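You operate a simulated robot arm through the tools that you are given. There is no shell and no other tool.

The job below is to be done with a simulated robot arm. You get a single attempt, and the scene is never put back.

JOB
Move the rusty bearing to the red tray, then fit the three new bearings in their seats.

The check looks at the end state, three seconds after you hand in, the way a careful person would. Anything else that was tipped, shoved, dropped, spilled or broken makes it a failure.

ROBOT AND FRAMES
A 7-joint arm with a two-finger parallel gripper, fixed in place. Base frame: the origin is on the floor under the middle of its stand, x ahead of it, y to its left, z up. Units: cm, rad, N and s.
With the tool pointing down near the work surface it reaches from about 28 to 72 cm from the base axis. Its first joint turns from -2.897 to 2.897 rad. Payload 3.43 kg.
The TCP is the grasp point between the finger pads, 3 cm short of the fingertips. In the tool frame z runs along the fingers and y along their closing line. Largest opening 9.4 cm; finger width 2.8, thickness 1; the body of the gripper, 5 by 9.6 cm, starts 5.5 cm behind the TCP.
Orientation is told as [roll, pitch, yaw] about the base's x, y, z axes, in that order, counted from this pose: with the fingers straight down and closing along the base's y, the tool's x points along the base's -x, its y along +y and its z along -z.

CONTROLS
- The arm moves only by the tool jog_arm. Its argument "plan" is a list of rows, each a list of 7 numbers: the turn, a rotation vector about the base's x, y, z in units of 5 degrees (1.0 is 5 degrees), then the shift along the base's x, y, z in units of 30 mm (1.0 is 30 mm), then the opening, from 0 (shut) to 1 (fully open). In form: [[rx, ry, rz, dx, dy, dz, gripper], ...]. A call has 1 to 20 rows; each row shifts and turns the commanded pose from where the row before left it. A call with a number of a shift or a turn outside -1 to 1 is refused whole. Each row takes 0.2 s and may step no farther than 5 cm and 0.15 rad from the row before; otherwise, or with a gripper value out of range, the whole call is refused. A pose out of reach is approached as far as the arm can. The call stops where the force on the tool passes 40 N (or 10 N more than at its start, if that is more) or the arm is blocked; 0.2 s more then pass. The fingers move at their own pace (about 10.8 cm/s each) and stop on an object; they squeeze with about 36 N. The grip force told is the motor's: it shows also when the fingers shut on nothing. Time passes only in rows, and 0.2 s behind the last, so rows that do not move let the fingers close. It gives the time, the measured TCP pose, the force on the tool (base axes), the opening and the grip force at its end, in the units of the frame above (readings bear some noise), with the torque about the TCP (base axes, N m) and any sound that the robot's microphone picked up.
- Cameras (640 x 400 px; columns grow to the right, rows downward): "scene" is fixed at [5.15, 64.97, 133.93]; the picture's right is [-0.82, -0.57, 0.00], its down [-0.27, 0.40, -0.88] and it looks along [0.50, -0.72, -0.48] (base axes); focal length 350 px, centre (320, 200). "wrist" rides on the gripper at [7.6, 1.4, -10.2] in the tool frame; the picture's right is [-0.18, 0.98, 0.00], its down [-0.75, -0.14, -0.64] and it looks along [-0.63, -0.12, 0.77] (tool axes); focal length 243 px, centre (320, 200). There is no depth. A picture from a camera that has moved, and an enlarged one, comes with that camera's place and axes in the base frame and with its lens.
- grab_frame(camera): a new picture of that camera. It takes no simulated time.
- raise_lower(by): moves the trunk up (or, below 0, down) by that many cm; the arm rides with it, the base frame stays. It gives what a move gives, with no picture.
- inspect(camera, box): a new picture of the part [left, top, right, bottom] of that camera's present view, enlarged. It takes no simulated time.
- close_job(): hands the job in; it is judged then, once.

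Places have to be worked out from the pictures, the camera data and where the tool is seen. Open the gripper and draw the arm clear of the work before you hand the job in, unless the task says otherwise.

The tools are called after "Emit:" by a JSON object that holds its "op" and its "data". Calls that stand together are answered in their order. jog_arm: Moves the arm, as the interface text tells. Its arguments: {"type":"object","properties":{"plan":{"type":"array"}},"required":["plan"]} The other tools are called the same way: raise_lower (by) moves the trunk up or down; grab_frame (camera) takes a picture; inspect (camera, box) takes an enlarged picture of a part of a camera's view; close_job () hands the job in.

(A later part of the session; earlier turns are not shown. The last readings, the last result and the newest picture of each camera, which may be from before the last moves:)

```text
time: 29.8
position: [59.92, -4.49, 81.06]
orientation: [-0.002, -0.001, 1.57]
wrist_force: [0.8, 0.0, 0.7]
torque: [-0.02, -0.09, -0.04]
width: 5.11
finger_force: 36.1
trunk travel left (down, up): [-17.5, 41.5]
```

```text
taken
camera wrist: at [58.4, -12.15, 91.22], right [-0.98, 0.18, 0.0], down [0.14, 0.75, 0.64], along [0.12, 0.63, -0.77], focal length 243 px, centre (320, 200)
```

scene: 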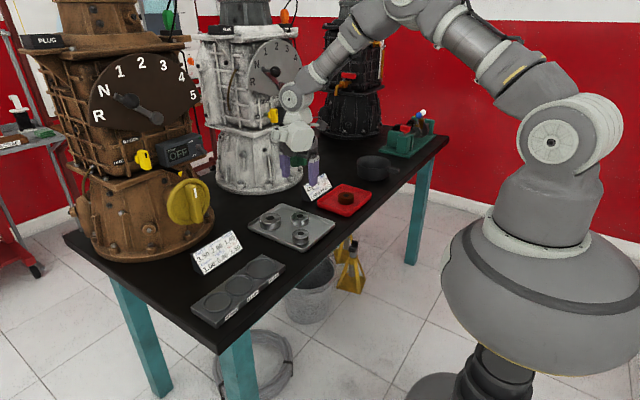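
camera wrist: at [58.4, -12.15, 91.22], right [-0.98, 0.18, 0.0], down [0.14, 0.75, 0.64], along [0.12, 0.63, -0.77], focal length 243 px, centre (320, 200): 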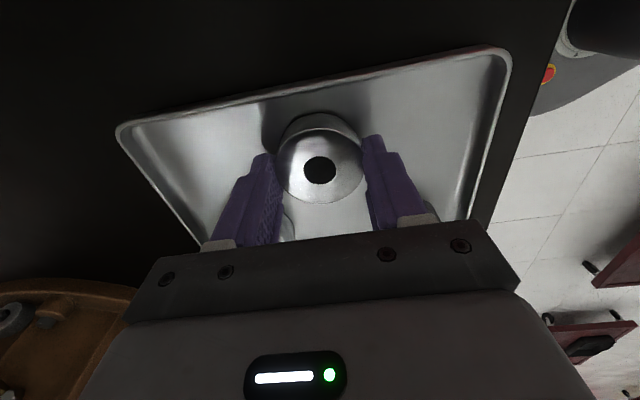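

Width 5.11 cm confirms 52 mm and a firm grip. I lift it straight up and carry it to above the 52 mm seat.

Emit:
{"op": "jog_arm", "data": {"plan": [[0, 0, 0, 0, 0, 0.25, 0.3], [0, 0, 0, 0, 0, 0.5, 0.3], [0, 0, 0, 0, 0, 0.9, 0.3], [0, 0, 0, 0, 0, 0.9, 0.3], [0, 0, 0, 0, 0, 0.9, 0.3], [0, 0, 0, 0, 0, 0.9, 0.3], [0, 0, 0, -0.186, 0.929, 0, 0.3], [0, 0, 0, -0.186, 0.929, 0, 0.3], [0, 0, 0, -0.186, 0.929, 0, 0.3], [0, 0, 0, -0.186, 0.929, 0, 0.3], [0, 0, 0, -0.186, 0.929, 0, 0.3], [0, 0, 0, -0.186, 0.929, 0, 0.3], [0, 0, 0, -0.186, 0.929, 0, 0.3], [0, 0, 0, -0.186, 0.929, 0, 0.3], [0, 0, 0, -0.186, 0.929, 0, 0.3], [0, 0, 0, -0.186, 0.929, 0, 0.3], [0, 0, 0, -0.186, 0.929, 0, 0.3], [0, 0, 0, 0, 0, 0, 0.3], [0, 0, 0, 0, 0, 0, 0.3]]}}

Emit:
{"op": "grab_frame", "data": {"camera": "wrist"}}

Emit:
{"op": "grab_frame", "data": {"camera": "scene"}}

```text
time: 33.8
position: [53.87, 26.1, 94.13]
orientation: [0.0, -0.001, 1.571]
wrist_force: [0.1, -0.6, -1.8]
torque: [0.0, 0.01, -0.02]
width: 5.08
finger_force: 36.1
trunk travel left (down, up): [-17.5, 41.5]
```

```text
taken
camera wrist: at [52.35, 18.5, 104.37], right [-0.98, 0.18, 0.0], down [0.14, 0.75, 0.64], along [0.12, 0.63, -0.77], focal length 243 px, centre (320, 200)
```

wrist: 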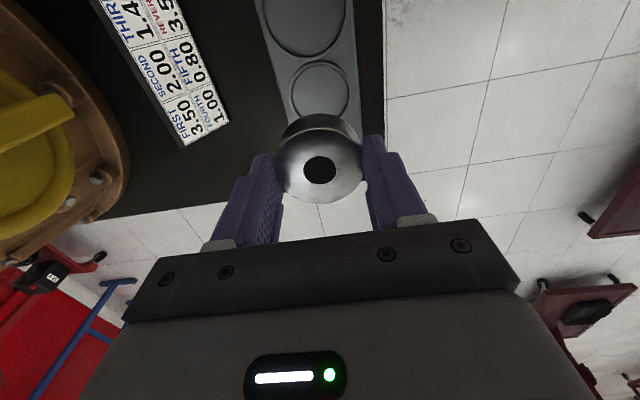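

```text
taken
```

scene: 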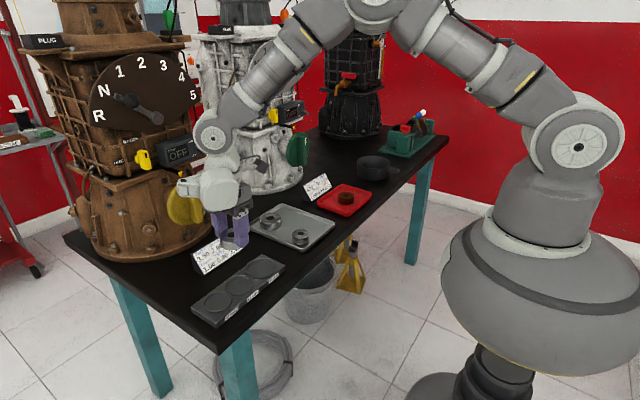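

B hangs level over the seats. I zoom in to check the 52 mm ring's centre against my estimate before lowering.

Emit:
{"op": "inspect", "data": {"camera": "wrist", "box": [260, 0, 380, 120]}}

Emit:
{"op": "inspect", "data": {"camera": "scene", "box": [180, 200, 300, 330]}}

```text
3.33 times, centred on (320, 60) of wrist
camera zoom: at [52.35, 18.5, 104.37], right [-0.98, 0.18, 0.0], down [0.14, 0.75, 0.64], along [0.12, 0.63, -0.77], focal length 809 px, centre (320, 667)
```

zoom: 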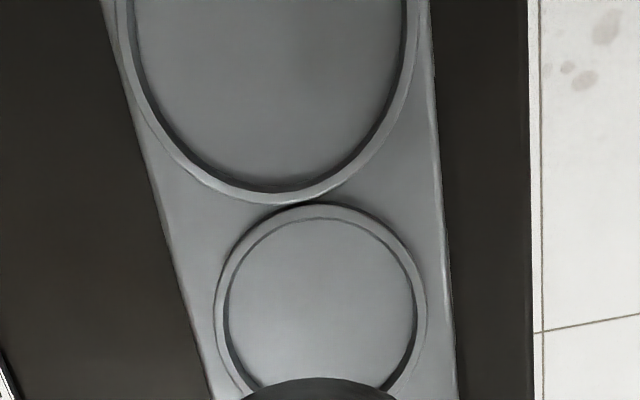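

```text
3.08 times, centred on (240, 265) of scene
camera zoom: at [5.15, 64.97, 133.93], right [-0.82, -0.57, 0.0], down [-0.27, 0.4, -0.88], along [0.5, -0.72, -0.48], focal length 1076 px, centre (566, 0)
```

zoom: 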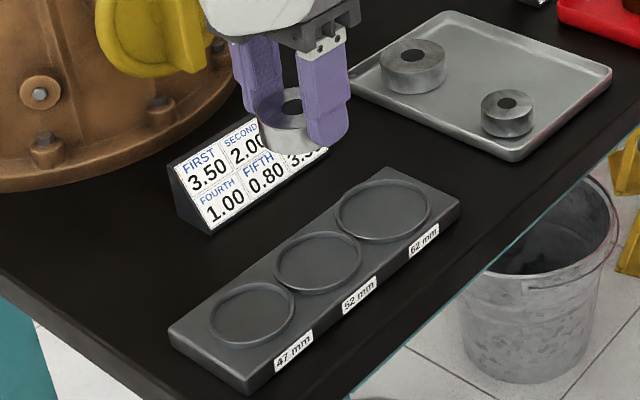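

The ring centre reads (53.75, 26.15), matching the tool position to within a millimetre. I lower to z≈83.5, just above the ring, and check again.

Emit:
{"op": "jog_arm", "data": {"plan": [[0, 0, 0, -0.01, 0.01, -0.5, 0.3], [0, 0, 0, -0.01, 0.01, -0.9, 0.3], [0, 0, 0, 0, 0, -0.9, 0.3], [0, 0, 0, 0, 0, -0.7, 0.3], [0, 0, 0, 0, 0, -0.4, 0.3], [0, 0, 0, 0, 0, -0.13, 0.3], [0, 0, 0, 0, 0, 0, 0.3]]}}

Emit:
{"op": "inspect", "data": {"camera": "wrist", "box": [240, 60, 400, 220]}}

Emit:
{"op": "inspect", "data": {"camera": "scene", "box": [190, 240, 290, 315]}}

```text
time: 35.4
position: [53.91, 26.18, 83.44]
orientation: [-0.001, 0.0, 1.57]
wrist_force: [-0.2, 0.0, -2.3]
torque: [-0.01, 0.0, 0.0]
width: 5.08
finger_force: 36.0
trunk travel left (down, up): [-17.5, 41.5]
```

```text
2.50 times, centred on (320, 140) of wrist
camera zoom: at [52.34, 18.5, 93.66], right [-0.98, 0.18, 0.0], down [0.14, 0.75, 0.64], along [0.12, 0.63, -0.77], focal length 606 px, centre (320, 350)
```

zoom: 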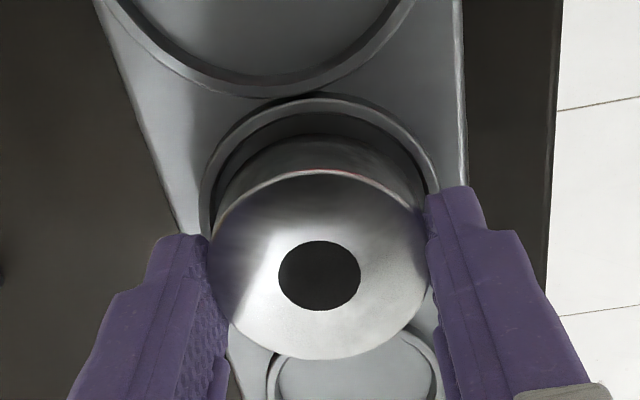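

```text
5.33 times, centred on (240, 278) of scene
camera zoom: at [5.15, 64.97, 133.93], right [-0.82, -0.57, 0.0], down [-0.27, 0.4, -0.88], along [0.5, -0.72, -0.48], focal length 1866 px, centre (747, -213)
```

zoom: 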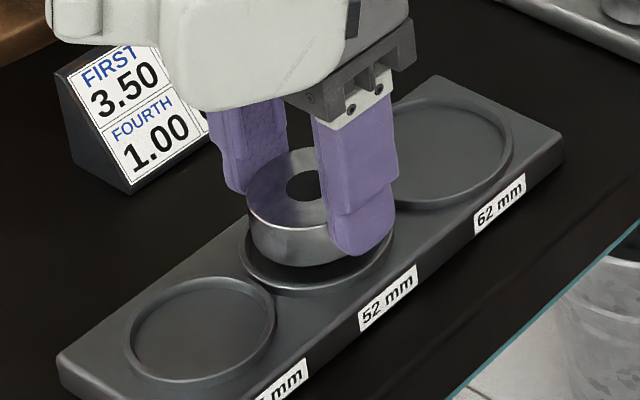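

The bearing is centred in x over the ring and still above it. I lower in small steps with force checks.

Emit:
{"op": "jog_arm", "data": {"plan": [[0, 0, 0, 0, 0, -0.06, 0.3], [0, 0, 0, 0, 0, -0.06, 0.3], [0, 0, 0, 0, 0, -0.06, 0.3], [0, 0, 0, 0, 0, -0.06, 0.3], [0, 0, 0, 0, 0, 0, 0.3]]}}

Emit:
{"op": "inspect", "data": {"camera": "wrist", "box": [240, 60, 400, 220]}}

Emit:
{"op": "inspect", "data": {"camera": "scene", "box": [190, 240, 290, 315]}}

```text
time: 36.6
position: [53.84, 26.08, 82.77]
orientation: [0.0, 0.0, 1.57]
wrist_force: [0.0, 0.5, -2.0]
torque: [-0.01, -0.01, 0.02]
width: 5.09
finger_force: 36.1
trunk travel left (down, up): [-17.5, 41.5]
```

```text
2.50 times, centred on (320, 140) of wrist
camera zoom: at [52.3, 18.56, 92.97], right [-0.98, 0.18, 0.0], down [0.14, 0.75, 0.64], along [0.12, 0.63, -0.77], focal length 606 px, centre (320, 350)
```

zoom: 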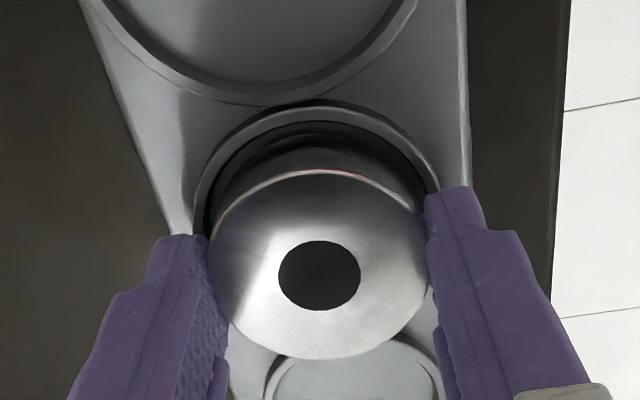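

```text
5.33 times, centred on (240, 278) of scene
camera zoom: at [5.15, 64.97, 133.93], right [-0.82, -0.57, 0.0], down [-0.27, 0.4, -0.88], along [0.5, -0.72, -0.48], focal length 1866 px, centre (747, -213)
```

zoom: 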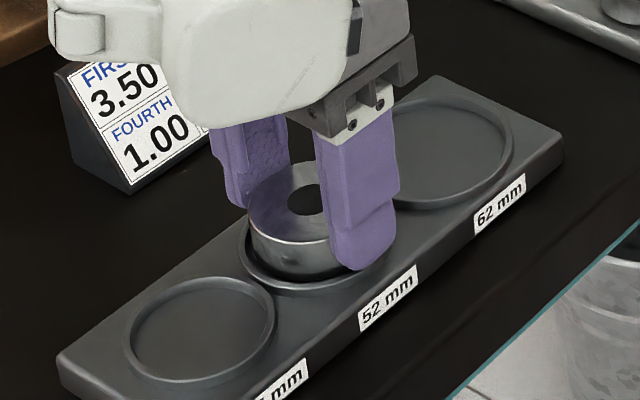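

No contact yet at 82.75; the rim gap is even. Two more small steps.

Emit:
{"op": "jog_arm", "data": {"plan": [[0, 0, 0, 0, 0, -0.05, 0.3], [0, 0, 0, 0, 0, -0.05, 0.3], [0, 0, 0, 0, 0, 0, 0.3]]}}

```text
time: 37.4
position: [53.86, 26.21, 82.52]
orientation: [0.0, 0.002, 1.571]
wrist_force: [-1.8, -0.7, 0.8]
torque: [0.03, 0.1, 0.0]
width: 5.08
finger_force: 35.4
trunk travel left (down, up): [-17.5, 41.5]
```

Light contact has begun at z≈82.5, as expected for the seat floor. I check the pictures that it is inside the ring.

Emit:
{"op": "inspect", "data": {"camera": "wrist", "box": [260, 90, 380, 165]}}

Emit:
{"op": "inspect", "data": {"camera": "scene", "box": [215, 255, 275, 300]}}

```text
5.33 times, centred on (320, 128) of wrist
camera zoom: at [52.31, 18.53, 92.67], right [-0.98, 0.18, 0.0], down [0.14, 0.75, 0.64], along [0.12, 0.63, -0.77], focal length 1294 px, centre (320, 587)
```

zoom: 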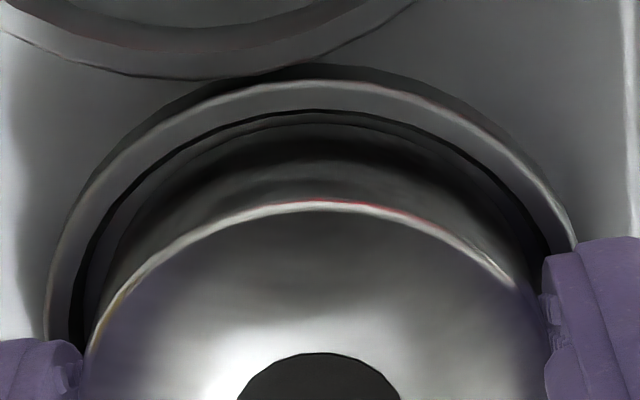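

```text
8.89 times, centred on (245, 278) of scene
camera zoom: at [5.15, 64.97, 133.93], right [-0.82, -0.57, 0.0], down [-0.27, 0.4, -0.88], along [0.5, -0.72, -0.48], focal length 3110 px, centre (987, -489)
```

zoom: 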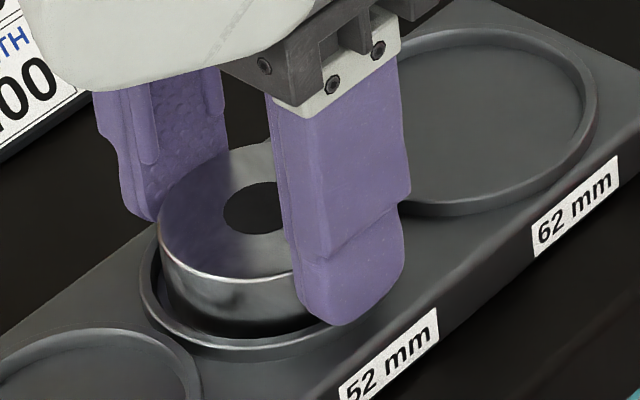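

B is inside the ring and touching the floor. I release, opening stepwise, and rise.

Emit:
{"op": "jog_arm", "data": {"plan": [[0, 0, 0, 0, 0, 0, 0.58], [0, 0, 0, 0, 0, 0, 0.65], [0, 0, 0, 0, 0, 0, 0.75], [0, 0, 0, 0, 0, 0, 0.75], [0, 0, 0, 0, 0, 0.2, 0.75], [0, 0, 0, 0, 0, 0.5, 0.75], [0, 0, 0, 0, 0, 0.9, 0.75], [0, 0, 0, 0, 0, 0.9, 0.75], [0, 0, 0, 0, 0, 0.9, 0.75], [0, 0, 0, 0, 0, 0.5, 0.9], [0, 0, 0, 0, 0, 0, 0.9]]}}

Emit:
{"op": "grab_frame", "data": {"camera": "wrist"}}

Emit:
{"op": "inspect", "data": {"camera": "wrist", "box": [270, 40, 370, 140]}}

Emit:
{"op": "inspect", "data": {"camera": "scene", "box": [190, 240, 290, 315]}}

```text
time: 39.8
position: [53.81, 26.02, 94.19]
orientation: [0.0, 0.0, 1.572]
wrist_force: [0.9, 0.5, -0.4]
torque: [0.02, 0.0, 0.03]
width: 8.46
finger_force: 0.0
trunk travel left (down, up): [-17.5, 41.5]
```

```text
taken
camera wrist: at [52.3, 18.52, 104.35], right [-0.98, 0.18, 0.0], down [0.14, 0.75, 0.64], along [0.12, 0.63, -0.77], focal length 243 px, centre (320, 200)
```

wrist: 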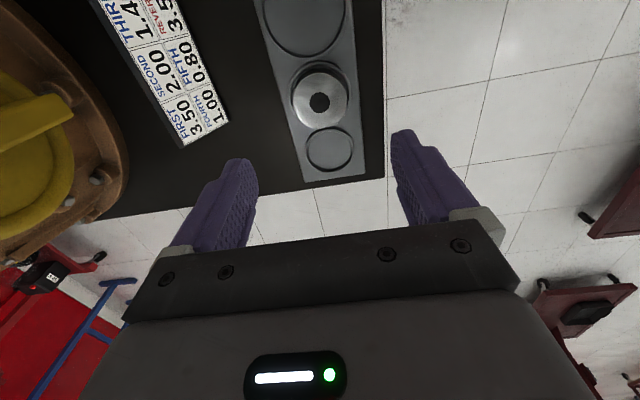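

```text
4.00 times, centred on (320, 90) of wrist
camera zoom: at [52.3, 18.52, 104.35], right [-0.98, 0.18, 0.0], down [0.14, 0.75, 0.64], along [0.12, 0.63, -0.77], focal length 970 px, centre (320, 640)
```

zoom: 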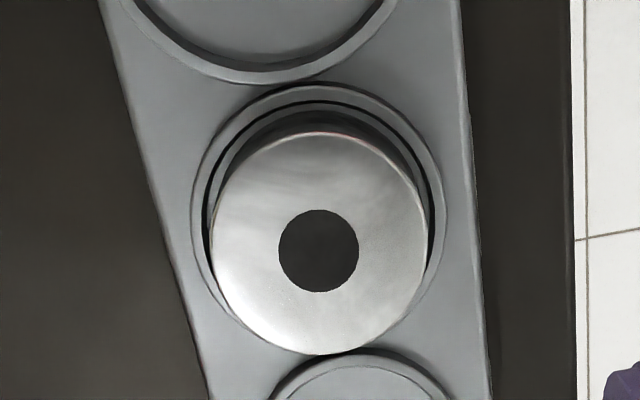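

```text
5.33 times, centred on (240, 278) of scene
camera zoom: at [5.15, 64.97, 133.93], right [-0.82, -0.57, 0.0], down [-0.27, 0.4, -0.88], along [0.5, -0.72, -0.48], focal length 1866 px, centre (747, -213)
```

zoom: 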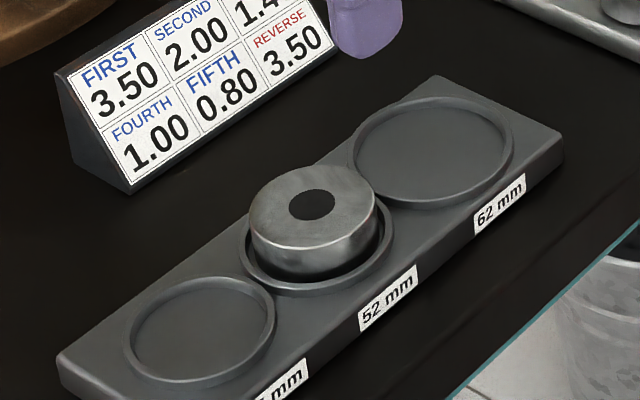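

B sits flat inside the 52 mm ring. Next I move above bearing A (47 mm) at about (54.25, 2.65).

Emit:
{"op": "jog_arm", "data": {"plan": [[0, 0, 0, 0.021, -0.979, 0, 0.9], [0, 0, 0, 0.021, -0.979, 0, 0.9], [0, 0, 0, 0.021, -0.979, 0, 0.9], [0, 0, 0, 0.021, -0.979, 0, 0.9], [0, 0, 0, 0.021, -0.979, 0, 0.9], [0, 0, 0, 0.021, -0.979, 0, 0.9], [0, 0, 0, 0.021, -0.979, 0, 0.9], [0, 0, 0, 0.021, -0.979, 0, 0.9], [0, 0, 0, 0, 0, 0, 0.9], [0, 0, 0, 0, 0, 0, 0.9]]}}

Emit:
{"op": "grab_frame", "data": {"camera": "wrist"}}

Emit:
{"op": "inspect", "data": {"camera": "wrist", "box": [250, 40, 390, 140]}}

```text
time: 42.0
position: [54.13, 2.75, 94.32]
orientation: [0.0, 0.001, 1.572]
wrist_force: [0.9, 0.5, -0.5]
torque: [-0.02, 0.04, 0.0]
width: 8.46
finger_force: 0.1
trunk travel left (down, up): [-17.5, 41.5]
```

```text
taken
camera wrist: at [52.72, -4.86, 104.48], right [-0.98, 0.18, 0.0], down [0.14, 0.75, 0.64], along [0.12, 0.63, -0.77], focal length 243 px, centre (320, 200)
```

wrist: 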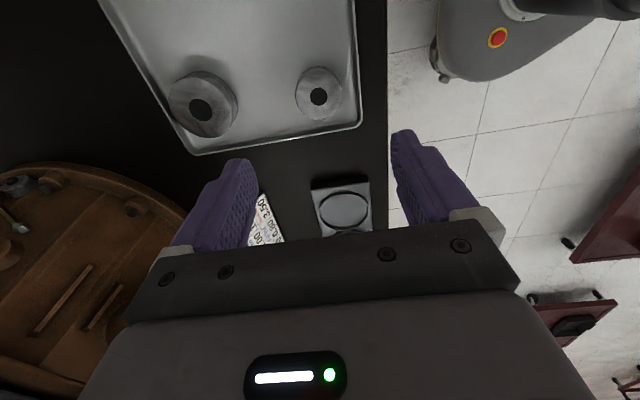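

```text
4.00 times, centred on (320, 90) of wrist
camera zoom: at [52.72, -4.86, 104.48], right [-0.98, 0.18, 0.0], down [0.14, 0.75, 0.64], along [0.12, 0.63, -0.77], focal length 970 px, centre (320, 640)
```

zoom: 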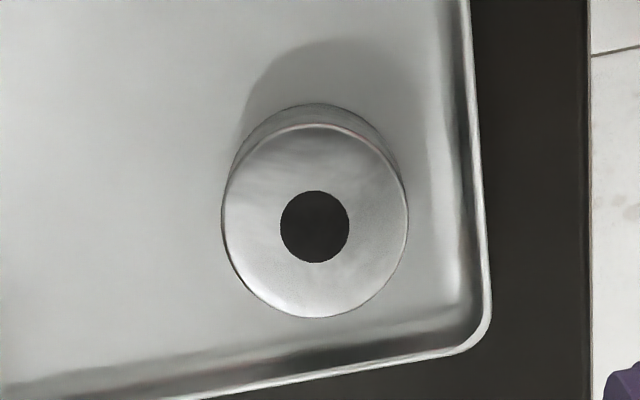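

A's centre is (54.3, 2.6), width 4.65 cm (47 mm). I descend to the same grip height with a narrower opening and check.

Emit:
{"op": "jog_arm", "data": {"plan": [[0, 0, 0, 0.02, -0.02, -0.9, 0.8], [0, 0, 0, 0, 0, -0.9, 0.75], [0, 0, 0, 0, 0, -0.9, 0.75], [0, 0, 0, 0, 0, -0.9, 0.75], [0, 0, 0, 0, 0, -0.5, 0.75], [0, 0, 0, 0, 0, -0.28, 0.75], [0, 0, 0, 0, 0, 0, 0.75], [0, 0, 0, 0, 0, 0, 0.75]]}}

Emit:
{"op": "grab_frame", "data": {"camera": "wrist"}}

Emit:
{"op": "inspect", "data": {"camera": "scene", "box": [250, 195, 340, 263]}}

```text
time: 43.4
position: [54.43, 2.57, 81.65]
orientation: [-0.008, -0.003, 1.571]
wrist_force: [-6.3, -0.9, 27.6]
torque: [-0.02, 1.38, 0.02]
width: 7.42
finger_force: 3.2
trunk travel left (down, up): [-17.5, 41.5]
stopped in row 7: the force on the tool passed its limit at 51 N (the readings are from after the stop); the commanded pose is now the measured one
```

```text
taken
camera wrist: at [52.88, -4.99, 91.78], right [-0.98, 0.18, -0.01], down [0.14, 0.75, 0.64], along [0.12, 0.63, -0.77], focal length 243 px, centre (320, 200)
```

wrist: 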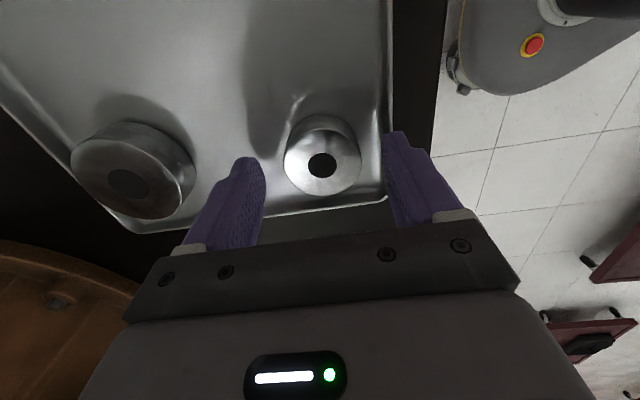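

```text
5.88 times, centred on (295, 229) of scene
camera zoom: at [5.15, 64.97, 133.93], right [-0.82, -0.57, 0.0], down [-0.27, 0.4, -0.88], along [0.5, -0.72, -0.48], focal length 2058 px, centre (467, 29)
```

zoom: 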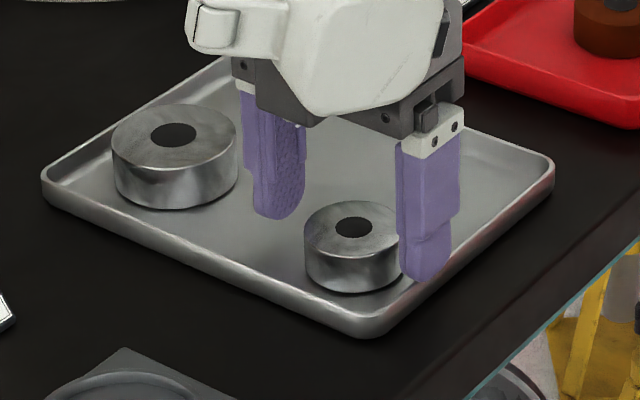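

The low-x finger touched the tray rim (its top is higher than I judged) and the arm stopped by itself. I back straight up, undo the tiny tilt, and check whether the tray moved.

Emit:
{"op": "jog_arm", "data": {"plan": [[0, 0, 0, 0, 0, 0.2, 0.75], [0.09, 0.03, 0, 0, 0, 0.4, 0.75], [0, 0, 0, 0, 0, 0.6, 0.75], [0, 0, 0, 0, 0, 0, 0.75], [0, 0, 0, 0, 0, 0, 0.75]]}}

Emit:
{"op": "grab_frame", "data": {"camera": "wrist"}}

Emit:
{"op": "inspect", "data": {"camera": "scene", "box": [240, 195, 340, 263]}}

Emit:
{"op": "inspect", "data": {"camera": "wrist", "box": [260, 80, 420, 210]}}

```text
time: 44.6
position: [54.45, 2.7, 85.0]
orientation: [-0.002, -0.006, 1.569]
wrist_force: [0.5, 0.7, -1.0]
torque: [0.01, 0.03, 0.0]
width: 7.06
finger_force: 0.1
trunk travel left (down, up): [-17.5, 41.5]
```

```text
taken
camera wrist: at [52.94, -4.99, 95.13], right [-0.98, 0.18, 0.0], down [0.14, 0.75, 0.65], along [0.12, 0.64, -0.76], focal length 243 px, centre (320, 200)
```

wrist: 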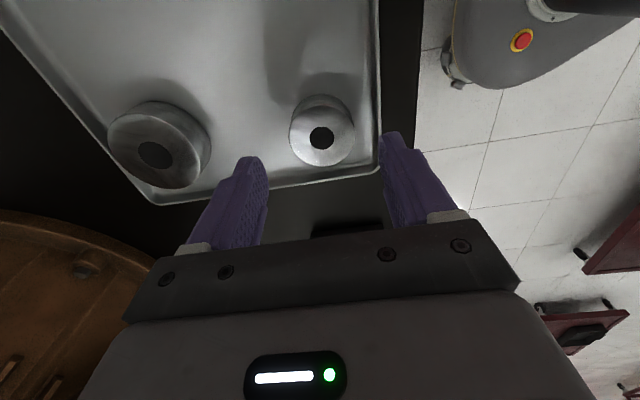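

```text
5.88 times, centred on (290, 229) of scene
camera zoom: at [5.15, 64.97, 133.93], right [-0.82, -0.57, 0.0], down [-0.27, 0.4, -0.88], along [0.5, -0.72, -0.48], focal length 2058 px, centre (496, 29)
```

zoom: 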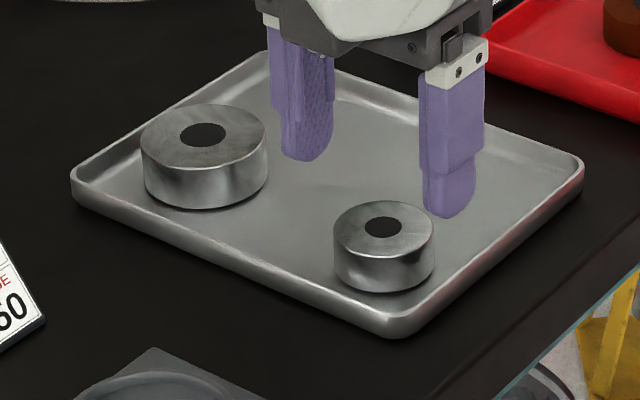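

```text
3.08 times, centred on (340, 145) of wrist
camera zoom: at [52.94, -4.99, 95.13], right [-0.98, 0.18, 0.0], down [0.14, 0.75, 0.65], along [0.12, 0.64, -0.76], focal length 746 px, centre (258, 369)
```

zoom: 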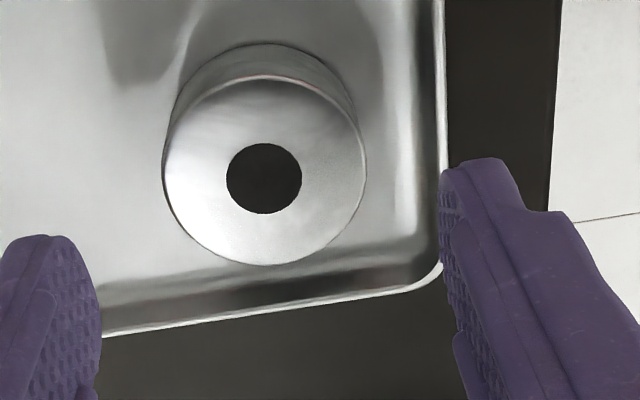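

The tray is unmoved. The rim inner edge is at x≈50.25 and A's centre at (54.25, 2.6), so I narrow the opening to ~5.4 cm so the finger will pass inside the rim; first I re-centre at this height and trim the angle.

Emit:
{"op": "jog_arm", "data": {"plan": [[-0.07, 0.02, 0.02, -0.06, -0.02, 0, 0.575], [0, 0, 0, 0, 0, 0, 0.575], [0, 0, 0, 0, 0, 0, 0.575]]}}

Emit:
{"op": "jog_arm", "data": {"plan": [[0, 0, 0, 0, 0, 0, 0.575]]}}

Emit:
{"op": "inspect", "data": {"camera": "wrist", "box": [240, 70, 400, 200]}}

```text
time: 45.4
position: [54.33, 2.66, 84.96]
orientation: [0.0, -0.002, 1.573]
wrist_force: [0.3, 0.3, -0.4]
torque: [0.0, 0.0, -0.01]
width: 5.43
finger_force: 0.0
trunk travel left (down, up): [-17.5, 41.5]
```

```text
time: 45.8
position: [54.27, 2.53, 84.83]
orientation: [0.0, -0.002, 1.572]
wrist_force: [0.1, -0.1, -0.4]
torque: [0.02, 0.01, -0.01]
width: 5.42
finger_force: 0.0
trunk travel left (down, up): [-17.5, 41.5]
```

```text
3.08 times, centred on (320, 135) of wrist
camera zoom: at [52.8, -5.03, 95.14], right [-0.98, 0.18, 0.0], down [0.14, 0.75, 0.64], along [0.12, 0.63, -0.77], focal length 746 px, centre (320, 400)
```

zoom: 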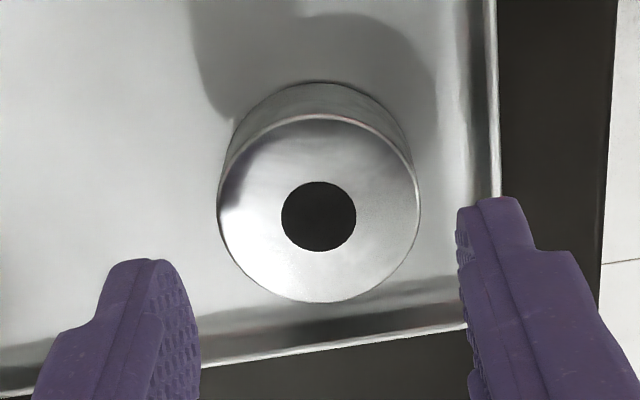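

The fingers now straddle A with about 3.5 mm per side and inside the rim. I descend slowly to z≈81.0.

Emit:
{"op": "jog_arm", "data": {"plan": [[0, 0, 0, 0, 0, -0.4, 0.575], [0, 0, 0, 0, 0, -0.3, 0.575], [0, 0, 0, 0, 0, -0.2, 0.575], [0, 0, 0, 0, 0, -0.1, 0.575], [0, 0, 0, 0, 0, -0.1, 0.575], [0, 0, 0, 0, 0, -0.1, 0.575], [0, 0, 0, 0, 0, 0, 0.575]]}}

Emit:
{"op": "inspect", "data": {"camera": "wrist", "box": [240, 70, 400, 220]}}

Emit:
{"op": "inspect", "data": {"camera": "scene", "box": [250, 195, 340, 263]}}

```text
time: 47.4
position: [54.25, 2.45, 81.37]
orientation: [0.0, -0.002, 1.573]
wrist_force: [0.4, -0.5, 0.2]
torque: [0.02, -0.01, 0.01]
width: 5.4
finger_force: 0.0
trunk travel left (down, up): [-17.5, 41.5]
```

```text
2.67 times, centred on (320, 145) of wrist
camera zoom: at [52.86, -5.09, 91.59], right [-0.98, 0.18, 0.0], down [0.14, 0.75, 0.64], along [0.12, 0.63, -0.77], focal length 647 px, centre (320, 347)
```

zoom: 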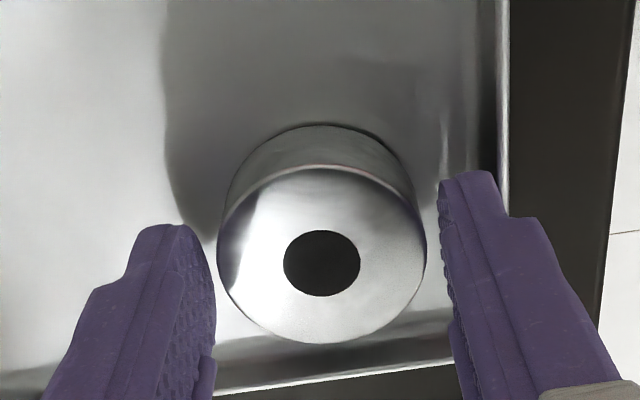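

```text
5.88 times, centred on (295, 229) of scene
camera zoom: at [5.15, 64.97, 133.93], right [-0.82, -0.57, 0.0], down [-0.27, 0.4, -0.88], along [0.5, -0.72, -0.48], focal length 2058 px, centre (467, 29)
```

zoom: 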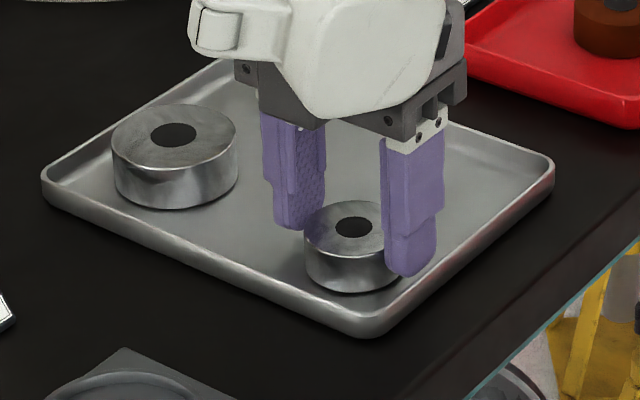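

No contact with the rim. One more small step down to z≈81.05, then close.

Emit:
{"op": "jog_arm", "data": {"plan": [[0, 0, 0, 0, 0.02, -0.1, 0.575], [0, 0, 0, 0, 0, 0, 0.575], [0, 0, 0, 0, 0, 0, 0.5], [0, 0, 0, 0, 0, 0, 0.4], [0, 0, 0, 0, 0, 0, 0.25], [0, 0, 0, 0, 0, 0, 0.25]]}}

Emit:
{"op": "grab_frame", "data": {"camera": "wrist"}}

```text
time: 48.8
position: [54.32, 2.61, 81.04]
orientation: [0.0, 0.0, 1.571]
wrist_force: [-0.3, -0.3, -0.5]
torque: [-0.01, 0.03, 0.01]
width: 4.58
finger_force: 35.9
trunk travel left (down, up): [-17.5, 41.5]
```

```text
taken
camera wrist: at [52.83, -5.01, 91.27], right [-0.98, 0.18, 0.0], down [0.14, 0.75, 0.64], along [0.12, 0.63, -0.77], focal length 243 px, centre (320, 200)
```

wrist: 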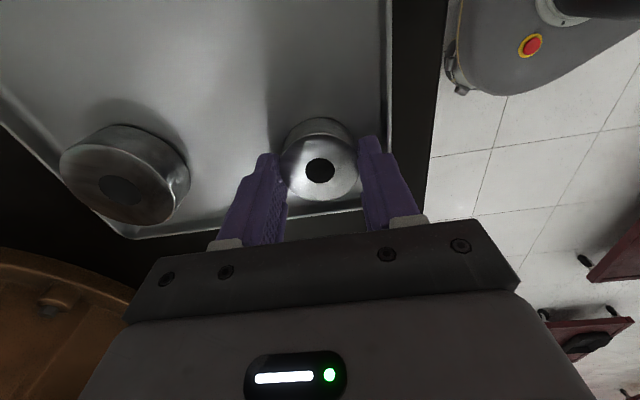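

Width 4.58 cm confirms the 47 mm bearing. I lift it and carry it to above the 47 mm seat.

Emit:
{"op": "jog_arm", "data": {"plan": [[0, 0, 0, 0, 0, 0.25, 0.25], [0, 0, 0, 0, 0, 0.5, 0.25], [0, 0, 0, 0, 0, 0.9, 0.25], [0, 0, 0, 0, 0, 0.9, 0.25], [0, 0, 0, 0, 0, 0.9, 0.25], [0, 0, 0, 0, 0, 0.9, 0.25], [0, 0, 0, -0.016, 0.903, 0, 0.25], [0, 0, 0, -0.016, 0.903, 0, 0.25], [0, 0, 0, -0.016, 0.903, 0, 0.25], [0, 0, 0, -0.016, 0.903, 0, 0.25], [0, 0, 0, -0.016, 0.903, 0, 0.25], [0, 0, 0, -0.016, 0.903, 0, 0.25], [0, 0, 0, -0.016, 0.903, 0, 0.25], [0, 0, 0, -0.016, 0.903, 0, 0.25], [0, 0, 0, -0.016, 0.903, 0, 0.25], [0, 0, 0, -0.016, 0.903, 0, 0.25], [0, 0, 0, -0.016, 0.903, 0, 0.25], [0, 0, 0, 0, 0, 0, 0.25], [0, 0, 0, 0, 0, 0, 0.25]]}}

Emit:
{"op": "grab_frame", "data": {"camera": "wrist"}}

Emit:
{"op": "inspect", "data": {"camera": "wrist", "box": [260, 0, 380, 150]}}

Emit:
{"op": "grab_frame", "data": {"camera": "scene"}}

```text
time: 52.8
position: [53.74, 32.49, 94.13]
orientation: [0.001, -0.002, 1.572]
wrist_force: [0.2, 0.7, -1.3]
torque: [0.0, -0.03, 0.02]
width: 4.6
finger_force: 36.0
trunk travel left (down, up): [-17.5, 41.5]
```

```text
taken
camera wrist: at [52.29, 24.89, 104.33], right [-0.98, 0.18, 0.0], down [0.14, 0.75, 0.64], along [0.12, 0.63, -0.77], focal length 243 px, centre (320, 200)
```

wrist: 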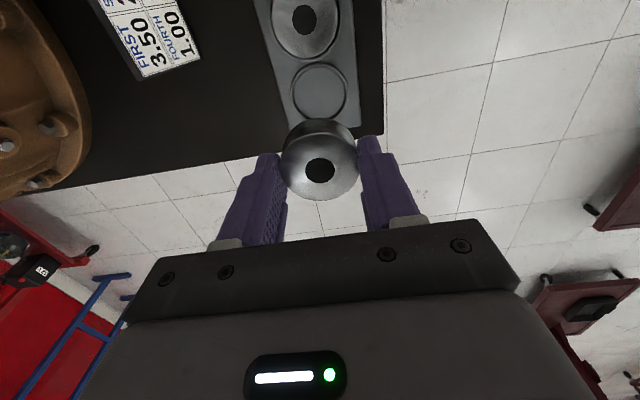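

```text
2.67 times, centred on (320, 75) of wrist
camera zoom: at [52.29, 24.89, 104.33], right [-0.98, 0.18, 0.0], down [0.14, 0.75, 0.64], along [0.12, 0.63, -0.77], focal length 647 px, centre (320, 533)
```

zoom: 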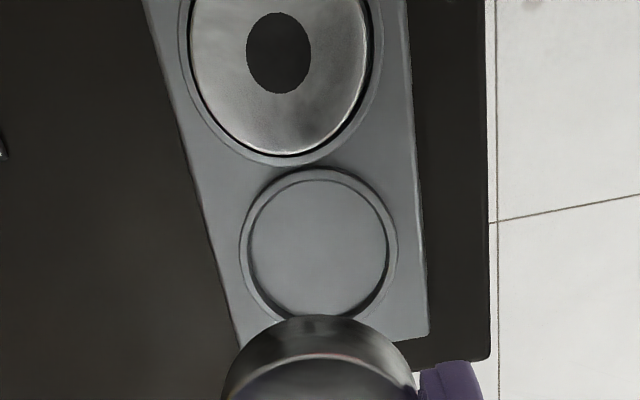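

```text
taken
```

scene: 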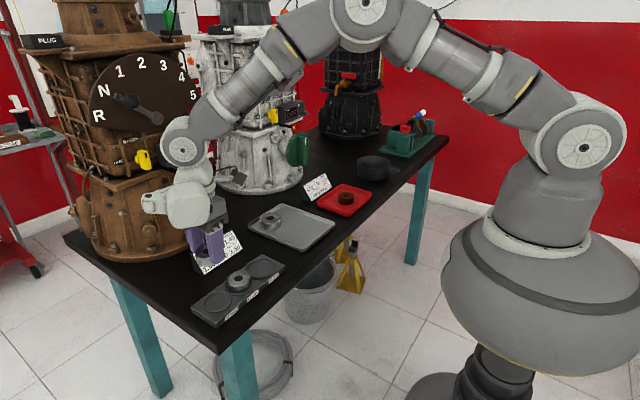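

The 47 mm ring's centre reads (53.76, 32.48), and the tool is within a millimetre of that. I lower to just above the ring.

Emit:
{"op": "jog_arm", "data": {"plan": [[0, 0, 0, 0, 0.01, -0.5, 0.25], [0, 0, 0, 0, 0, -0.9, 0.25], [0, 0, 0, 0, 0, -0.9, 0.25], [0, 0, 0, 0, 0, -0.7, 0.25], [0, 0, 0, 0, 0, -0.4, 0.25], [0, 0, 0, 0, 0, -0.1, 0.25], [0, 0, 0, 0, 0, 0, 0.25]]}}

Emit:
{"op": "inspect", "data": {"camera": "wrist", "box": [240, 60, 400, 220]}}

Emit:
{"op": "inspect", "data": {"camera": "scene", "box": [180, 250, 280, 325]}}

```text
time: 54.4
position: [53.66, 32.55, 83.58]
orientation: [-0.001, -0.002, 1.571]
wrist_force: [-0.6, 0.3, -2.3]
torque: [0.0, -0.02, 0.03]
width: 4.57
finger_force: 35.8
trunk travel left (down, up): [-17.5, 41.5]
```

```text
2.50 times, centred on (320, 140) of wrist
camera zoom: at [52.3, 24.84, 93.77], right [-0.98, 0.18, 0.0], down [0.14, 0.75, 0.64], along [0.12, 0.63, -0.77], focal length 606 px, centre (320, 350)
```

zoom: 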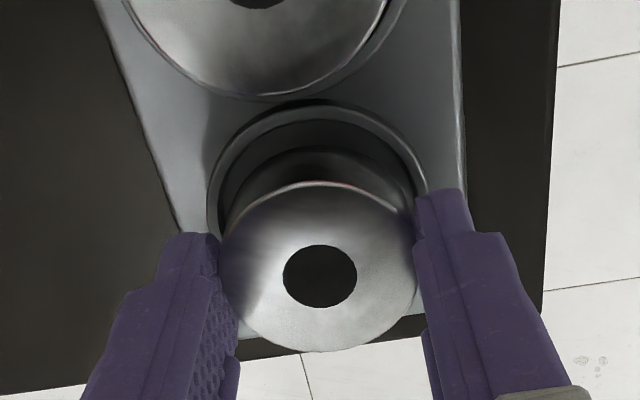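

```text
5.33 times, centred on (230, 288) of scene
camera zoom: at [5.15, 64.97, 133.93], right [-0.82, -0.57, 0.0], down [-0.27, 0.4, -0.88], along [0.5, -0.72, -0.48], focal length 1866 px, centre (800, -267)
```

zoom: 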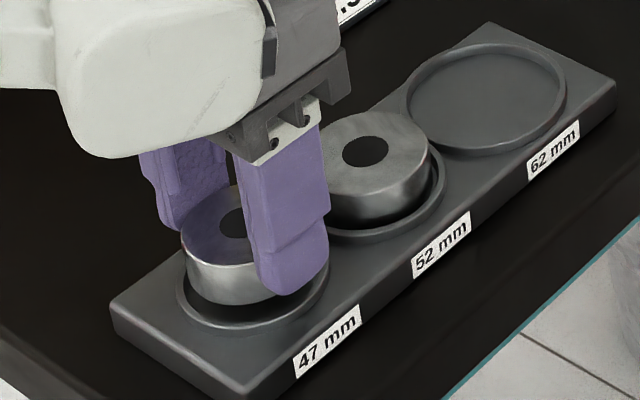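

A is lined up with its ring from both views. I lower in small steps, watching the force.

Emit:
{"op": "jog_arm", "data": {"plan": [[0, 0, 0, 0, -0.01, -0.06, 0.25], [0, 0, 0, 0, 0, -0.06, 0.25], [0, 0, 0, 0, 0, -0.06, 0.25], [0, 0, 0, 0, 0, -0.06, 0.25], [0, 0, 0, 0, 0, -0.03, 0.25], [0, 0, 0, 0, 0, 0, 0.25]]}}

Emit:
{"op": "inspect", "data": {"camera": "wrist", "box": [260, 90, 380, 210]}}

Emit:
{"op": "inspect", "data": {"camera": "scene", "box": [200, 265, 260, 310]}}

```text
time: 55.8
position: [53.71, 32.47, 82.77]
orientation: [0.001, -0.003, 1.573]
wrist_force: [-0.6, 0.4, -1.5]
torque: [0.01, -0.02, 0.01]
width: 4.58
finger_force: 35.7
trunk travel left (down, up): [-17.5, 41.5]
```

```text
3.33 times, centred on (320, 150) of wrist
camera zoom: at [52.3, 24.86, 92.93], right [-0.98, 0.18, 0.0], down [0.14, 0.75, 0.64], along [0.12, 0.63, -0.77], focal length 809 px, centre (320, 367)
```

zoom: 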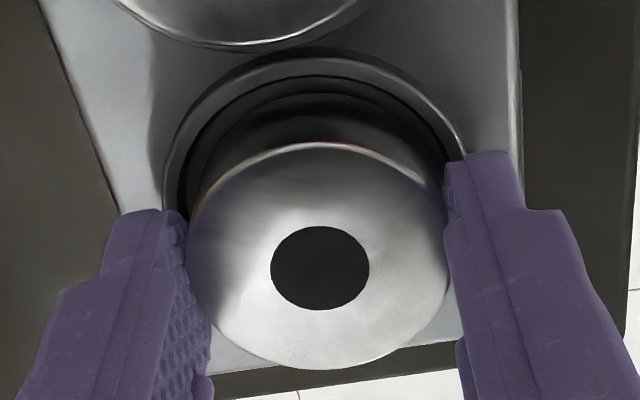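

```text
8.89 times, centred on (230, 288) of scene
camera zoom: at [5.15, 64.97, 133.93], right [-0.82, -0.57, 0.0], down [-0.27, 0.4, -0.88], along [0.5, -0.72, -0.48], focal length 3110 px, centre (1120, -578)
```

zoom: 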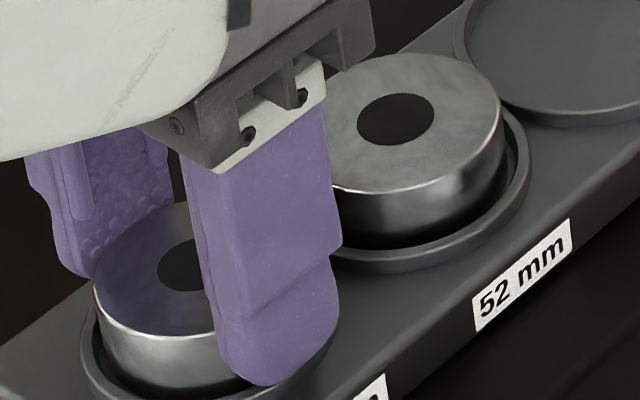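

A is entering the ring with a gap all around. I finish the descent to contact.

Emit:
{"op": "jog_arm", "data": {"plan": [[0, 0, 0, 0, 0, -0.05, 0.25], [0, 0, 0, 0, 0, -0.05, 0.25], [0, 0, 0, 0, 0, 0, 0.25]]}}

Emit:
{"op": "inspect", "data": {"camera": "scene", "box": [200, 270, 260, 315]}}

```text
time: 56.6
position: [53.73, 32.38, 82.57]
orientation: [-0.001, -0.002, 1.571]
wrist_force: [-0.3, -0.3, 7.6]
torque: [-0.01, 0.21, -0.01]
width: 4.6
finger_force: 35.7
trunk travel left (down, up): [-17.5, 41.5]
```

```text
8.89 times, centred on (230, 292) of scene
camera zoom: at [5.15, 64.97, 133.93], right [-0.82, -0.57, 0.0], down [-0.27, 0.4, -0.88], along [0.5, -0.72, -0.48], focal length 3110 px, centre (1120, -622)
```

zoom: 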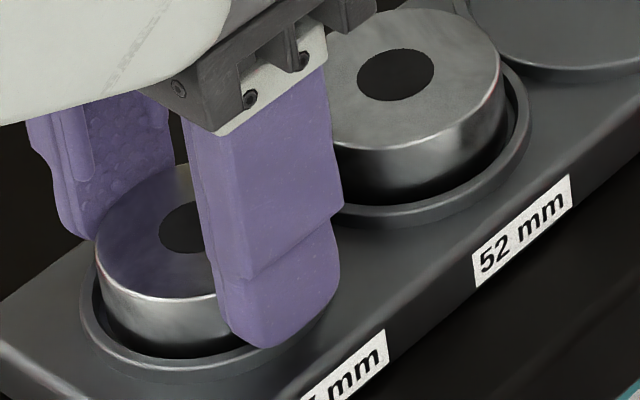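

Contact of about 10 N: A rests on the seat floor inside its ring. I release stepwise and rise.

Emit:
{"op": "jog_arm", "data": {"plan": [[0, 0, 0, 0, 0, 0.01, 0.53], [0, 0, 0, 0, 0, 0, 0.6], [0, 0, 0, 0, 0, 0, 0.7], [0, 0, 0, 0, 0, 0, 0.7], [0, 0, 0, 0, 0, 0.2, 0.7], [0, 0, 0, 0, 0, 0.5, 0.7], [0, 0, 0, 0, 0, 0.9, 0.7], [0, 0, 0, 0, 0, 0.9, 0.7], [0, 0, 0, 0, 0, 0.9, 0.8], [0, 0, 0, 0, 0, 0.5, 0.9], [0, 0, 0, 0, 0, 0, 0.9]]}}

Emit:
{"op": "inspect", "data": {"camera": "wrist", "box": [260, 0, 380, 140]}}

Emit:
{"op": "inspect", "data": {"camera": "scene", "box": [180, 250, 280, 325]}}

```text
time: 59.0
position: [53.78, 32.36, 94.29]
orientation: [0.001, -0.002, 1.572]
wrist_force: [1.0, 0.2, -1.1]
torque: [0.01, -0.01, 0.01]
width: 8.49
finger_force: 0.1
trunk travel left (down, up): [-17.5, 41.5]
```

```text
2.86 times, centred on (320, 70) of wrist
camera zoom: at [52.23, 24.78, 104.44], right [-0.98, 0.18, 0.0], down [0.14, 0.75, 0.64], along [0.12, 0.63, -0.77], focal length 693 px, centre (320, 571)
```

zoom: 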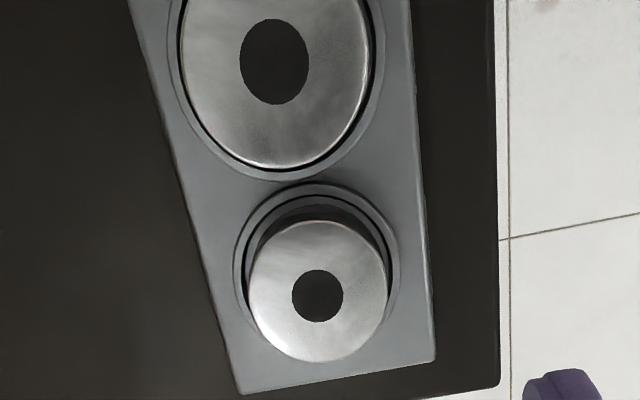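

```text
5.33 times, centred on (230, 288) of scene
camera zoom: at [5.15, 64.97, 133.93], right [-0.82, -0.57, 0.0], down [-0.27, 0.4, -0.88], along [0.5, -0.72, -0.48], focal length 1866 px, centre (800, -267)
```

zoom: 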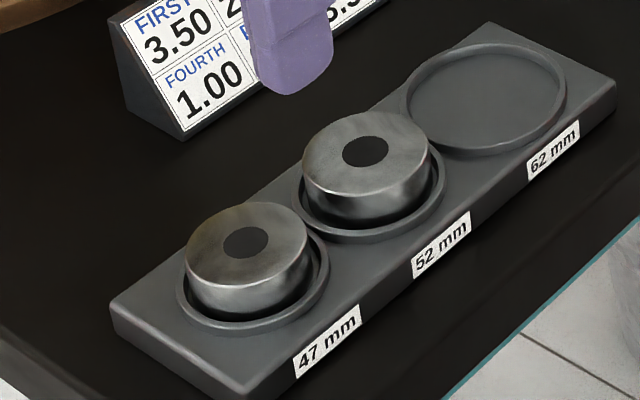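

Both A and B sit flat in their rings. Now I move above bearing C (62 mm) near (66.2, 1.7).

Emit:
{"op": "jog_arm", "data": {"plan": [[0, 0, 0, 0.2, -0.93, 0, 0.9], [0, 0, 0, 0.3, -0.93, 0, 0.9], [0, 0, 0, 0.4, -0.93, 0, 0.9], [0, 0, 0, 0.4, -0.93, 0, 0.9], [0, 0, 0, 0.4, -0.93, 0, 0.9], [0, 0, 0, 0.4, -0.93, 0, 0.9], [0, 0, 0, 0.4, -0.93, 0, 0.9], [0, 0, 0, 0.4, -0.93, 0, 0.9], [0, 0, 0, 0.4, -0.93, 0, 0.9], [0, 0, 0, 0.4, -0.93, 0, 0.9], [0, 0, 0, 0.45, -0.93, 0, 0.9], [0, 0, 0, 0, 0, 0, 0.9], [0, 0, 0, 0, 0, 0, 0.9]]}}

Emit:
{"op": "grab_frame", "data": {"camera": "wrist"}}

Emit:
{"op": "inspect", "data": {"camera": "wrist", "box": [240, 30, 400, 150]}}

Emit:
{"op": "grab_frame", "data": {"camera": "scene"}}

```text
time: 61.8
position: [66.22, 1.7, 94.22]
orientation: [0.0, -0.002, 1.573]
wrist_force: [0.0, -0.6, -1.0]
torque: [0.01, 0.0, 0.02]
width: 8.48
finger_force: 0.0
trunk travel left (down, up): [-17.5, 41.5]
```

```text
taken
camera wrist: at [64.75, -5.9, 104.45], right [-0.98, 0.18, 0.0], down [0.14, 0.75, 0.64], along [0.12, 0.63, -0.77], focal length 243 px, centre (320, 200)
```

wrist: 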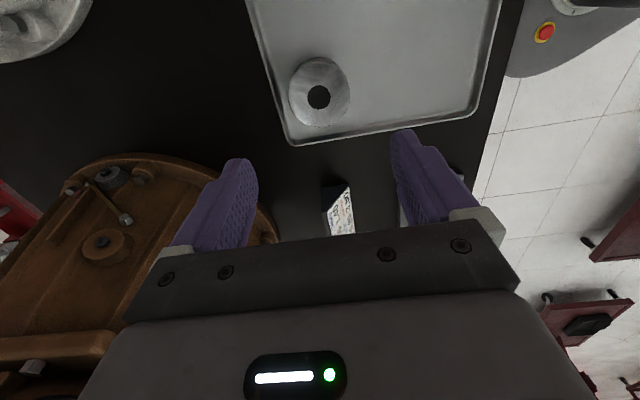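

```text
3.33 times, centred on (320, 90) of wrist
camera zoom: at [64.75, -5.9, 104.45], right [-0.98, 0.18, 0.0], down [0.14, 0.75, 0.64], along [0.12, 0.63, -0.77], focal length 809 px, centre (320, 567)
```

zoom: 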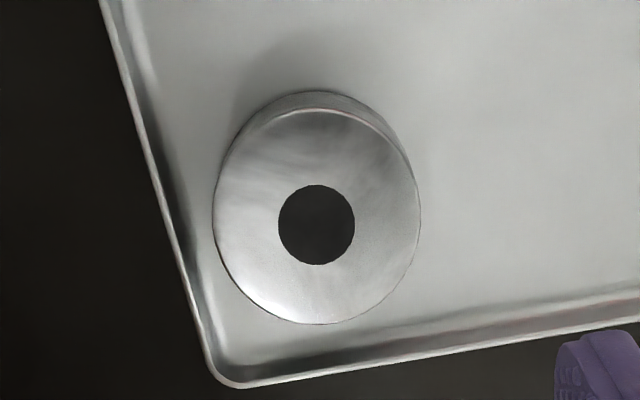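

```text
taken
```

scene: 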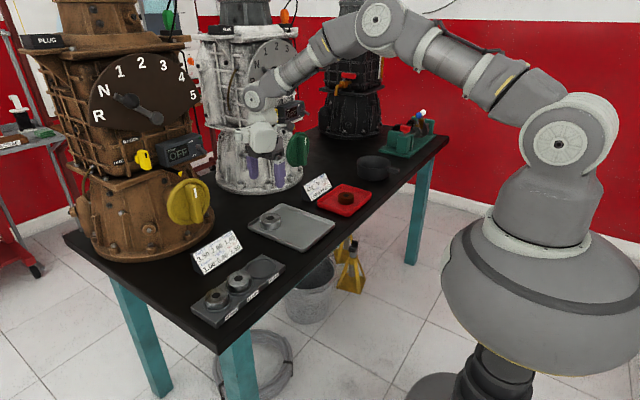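

C's centre is (66.26, 1.6) and it measures 62 mm, but the tray rim is only ~9 mm from its far side, so I should grip with the tips above the rim. I zoom in from the scene camera to measure how tall C stands above the rim.

Emit:
{"op": "inspect", "data": {"camera": "scene", "box": [245, 195, 305, 240]}}

Emit:
{"op": "inspect", "data": {"camera": "scene", "box": [195, 260, 265, 312]}}

Emit:
{"op": "inspect", "data": {"camera": "wrist", "box": [260, 40, 360, 150]}}

```text
8.89 times, centred on (275, 218) of scene
camera zoom: at [5.15, 64.97, 133.93], right [-0.82, -0.57, 0.0], down [-0.27, 0.4, -0.88], along [0.5, -0.72, -0.48], focal length 3110 px, centre (720, 44)
```

zoom: 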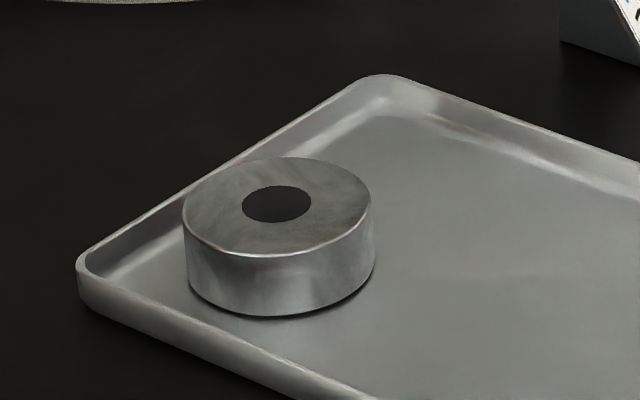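

```text
7.69 times, centred on (230, 286) of scene
camera zoom: at [5.15, 64.97, 133.93], right [-0.82, -0.57, 0.0], down [-0.27, 0.4, -0.88], along [0.5, -0.72, -0.48], focal length 2691 px, centre (1012, -462)
```

zoom: 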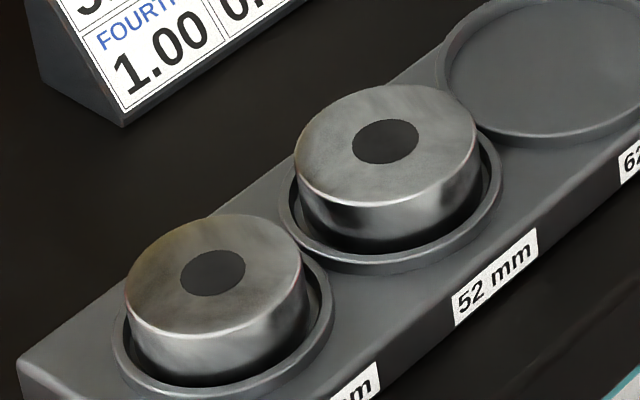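

```text
3.64 times, centred on (310, 95) of wrist
camera zoom: at [64.75, -5.9, 104.45], right [-0.98, 0.18, 0.0], down [0.14, 0.75, 0.64], along [0.12, 0.63, -0.77], focal length 882 px, centre (356, 582)
```

zoom: 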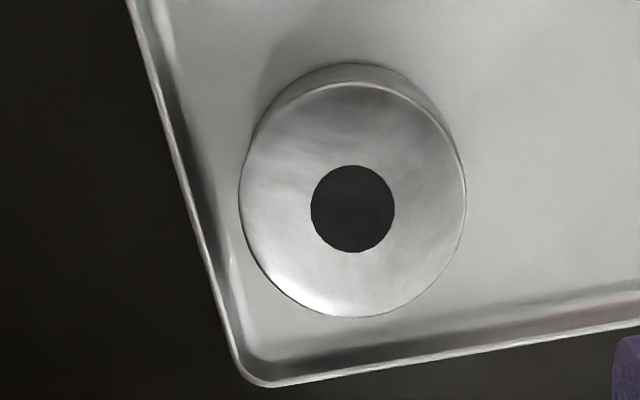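

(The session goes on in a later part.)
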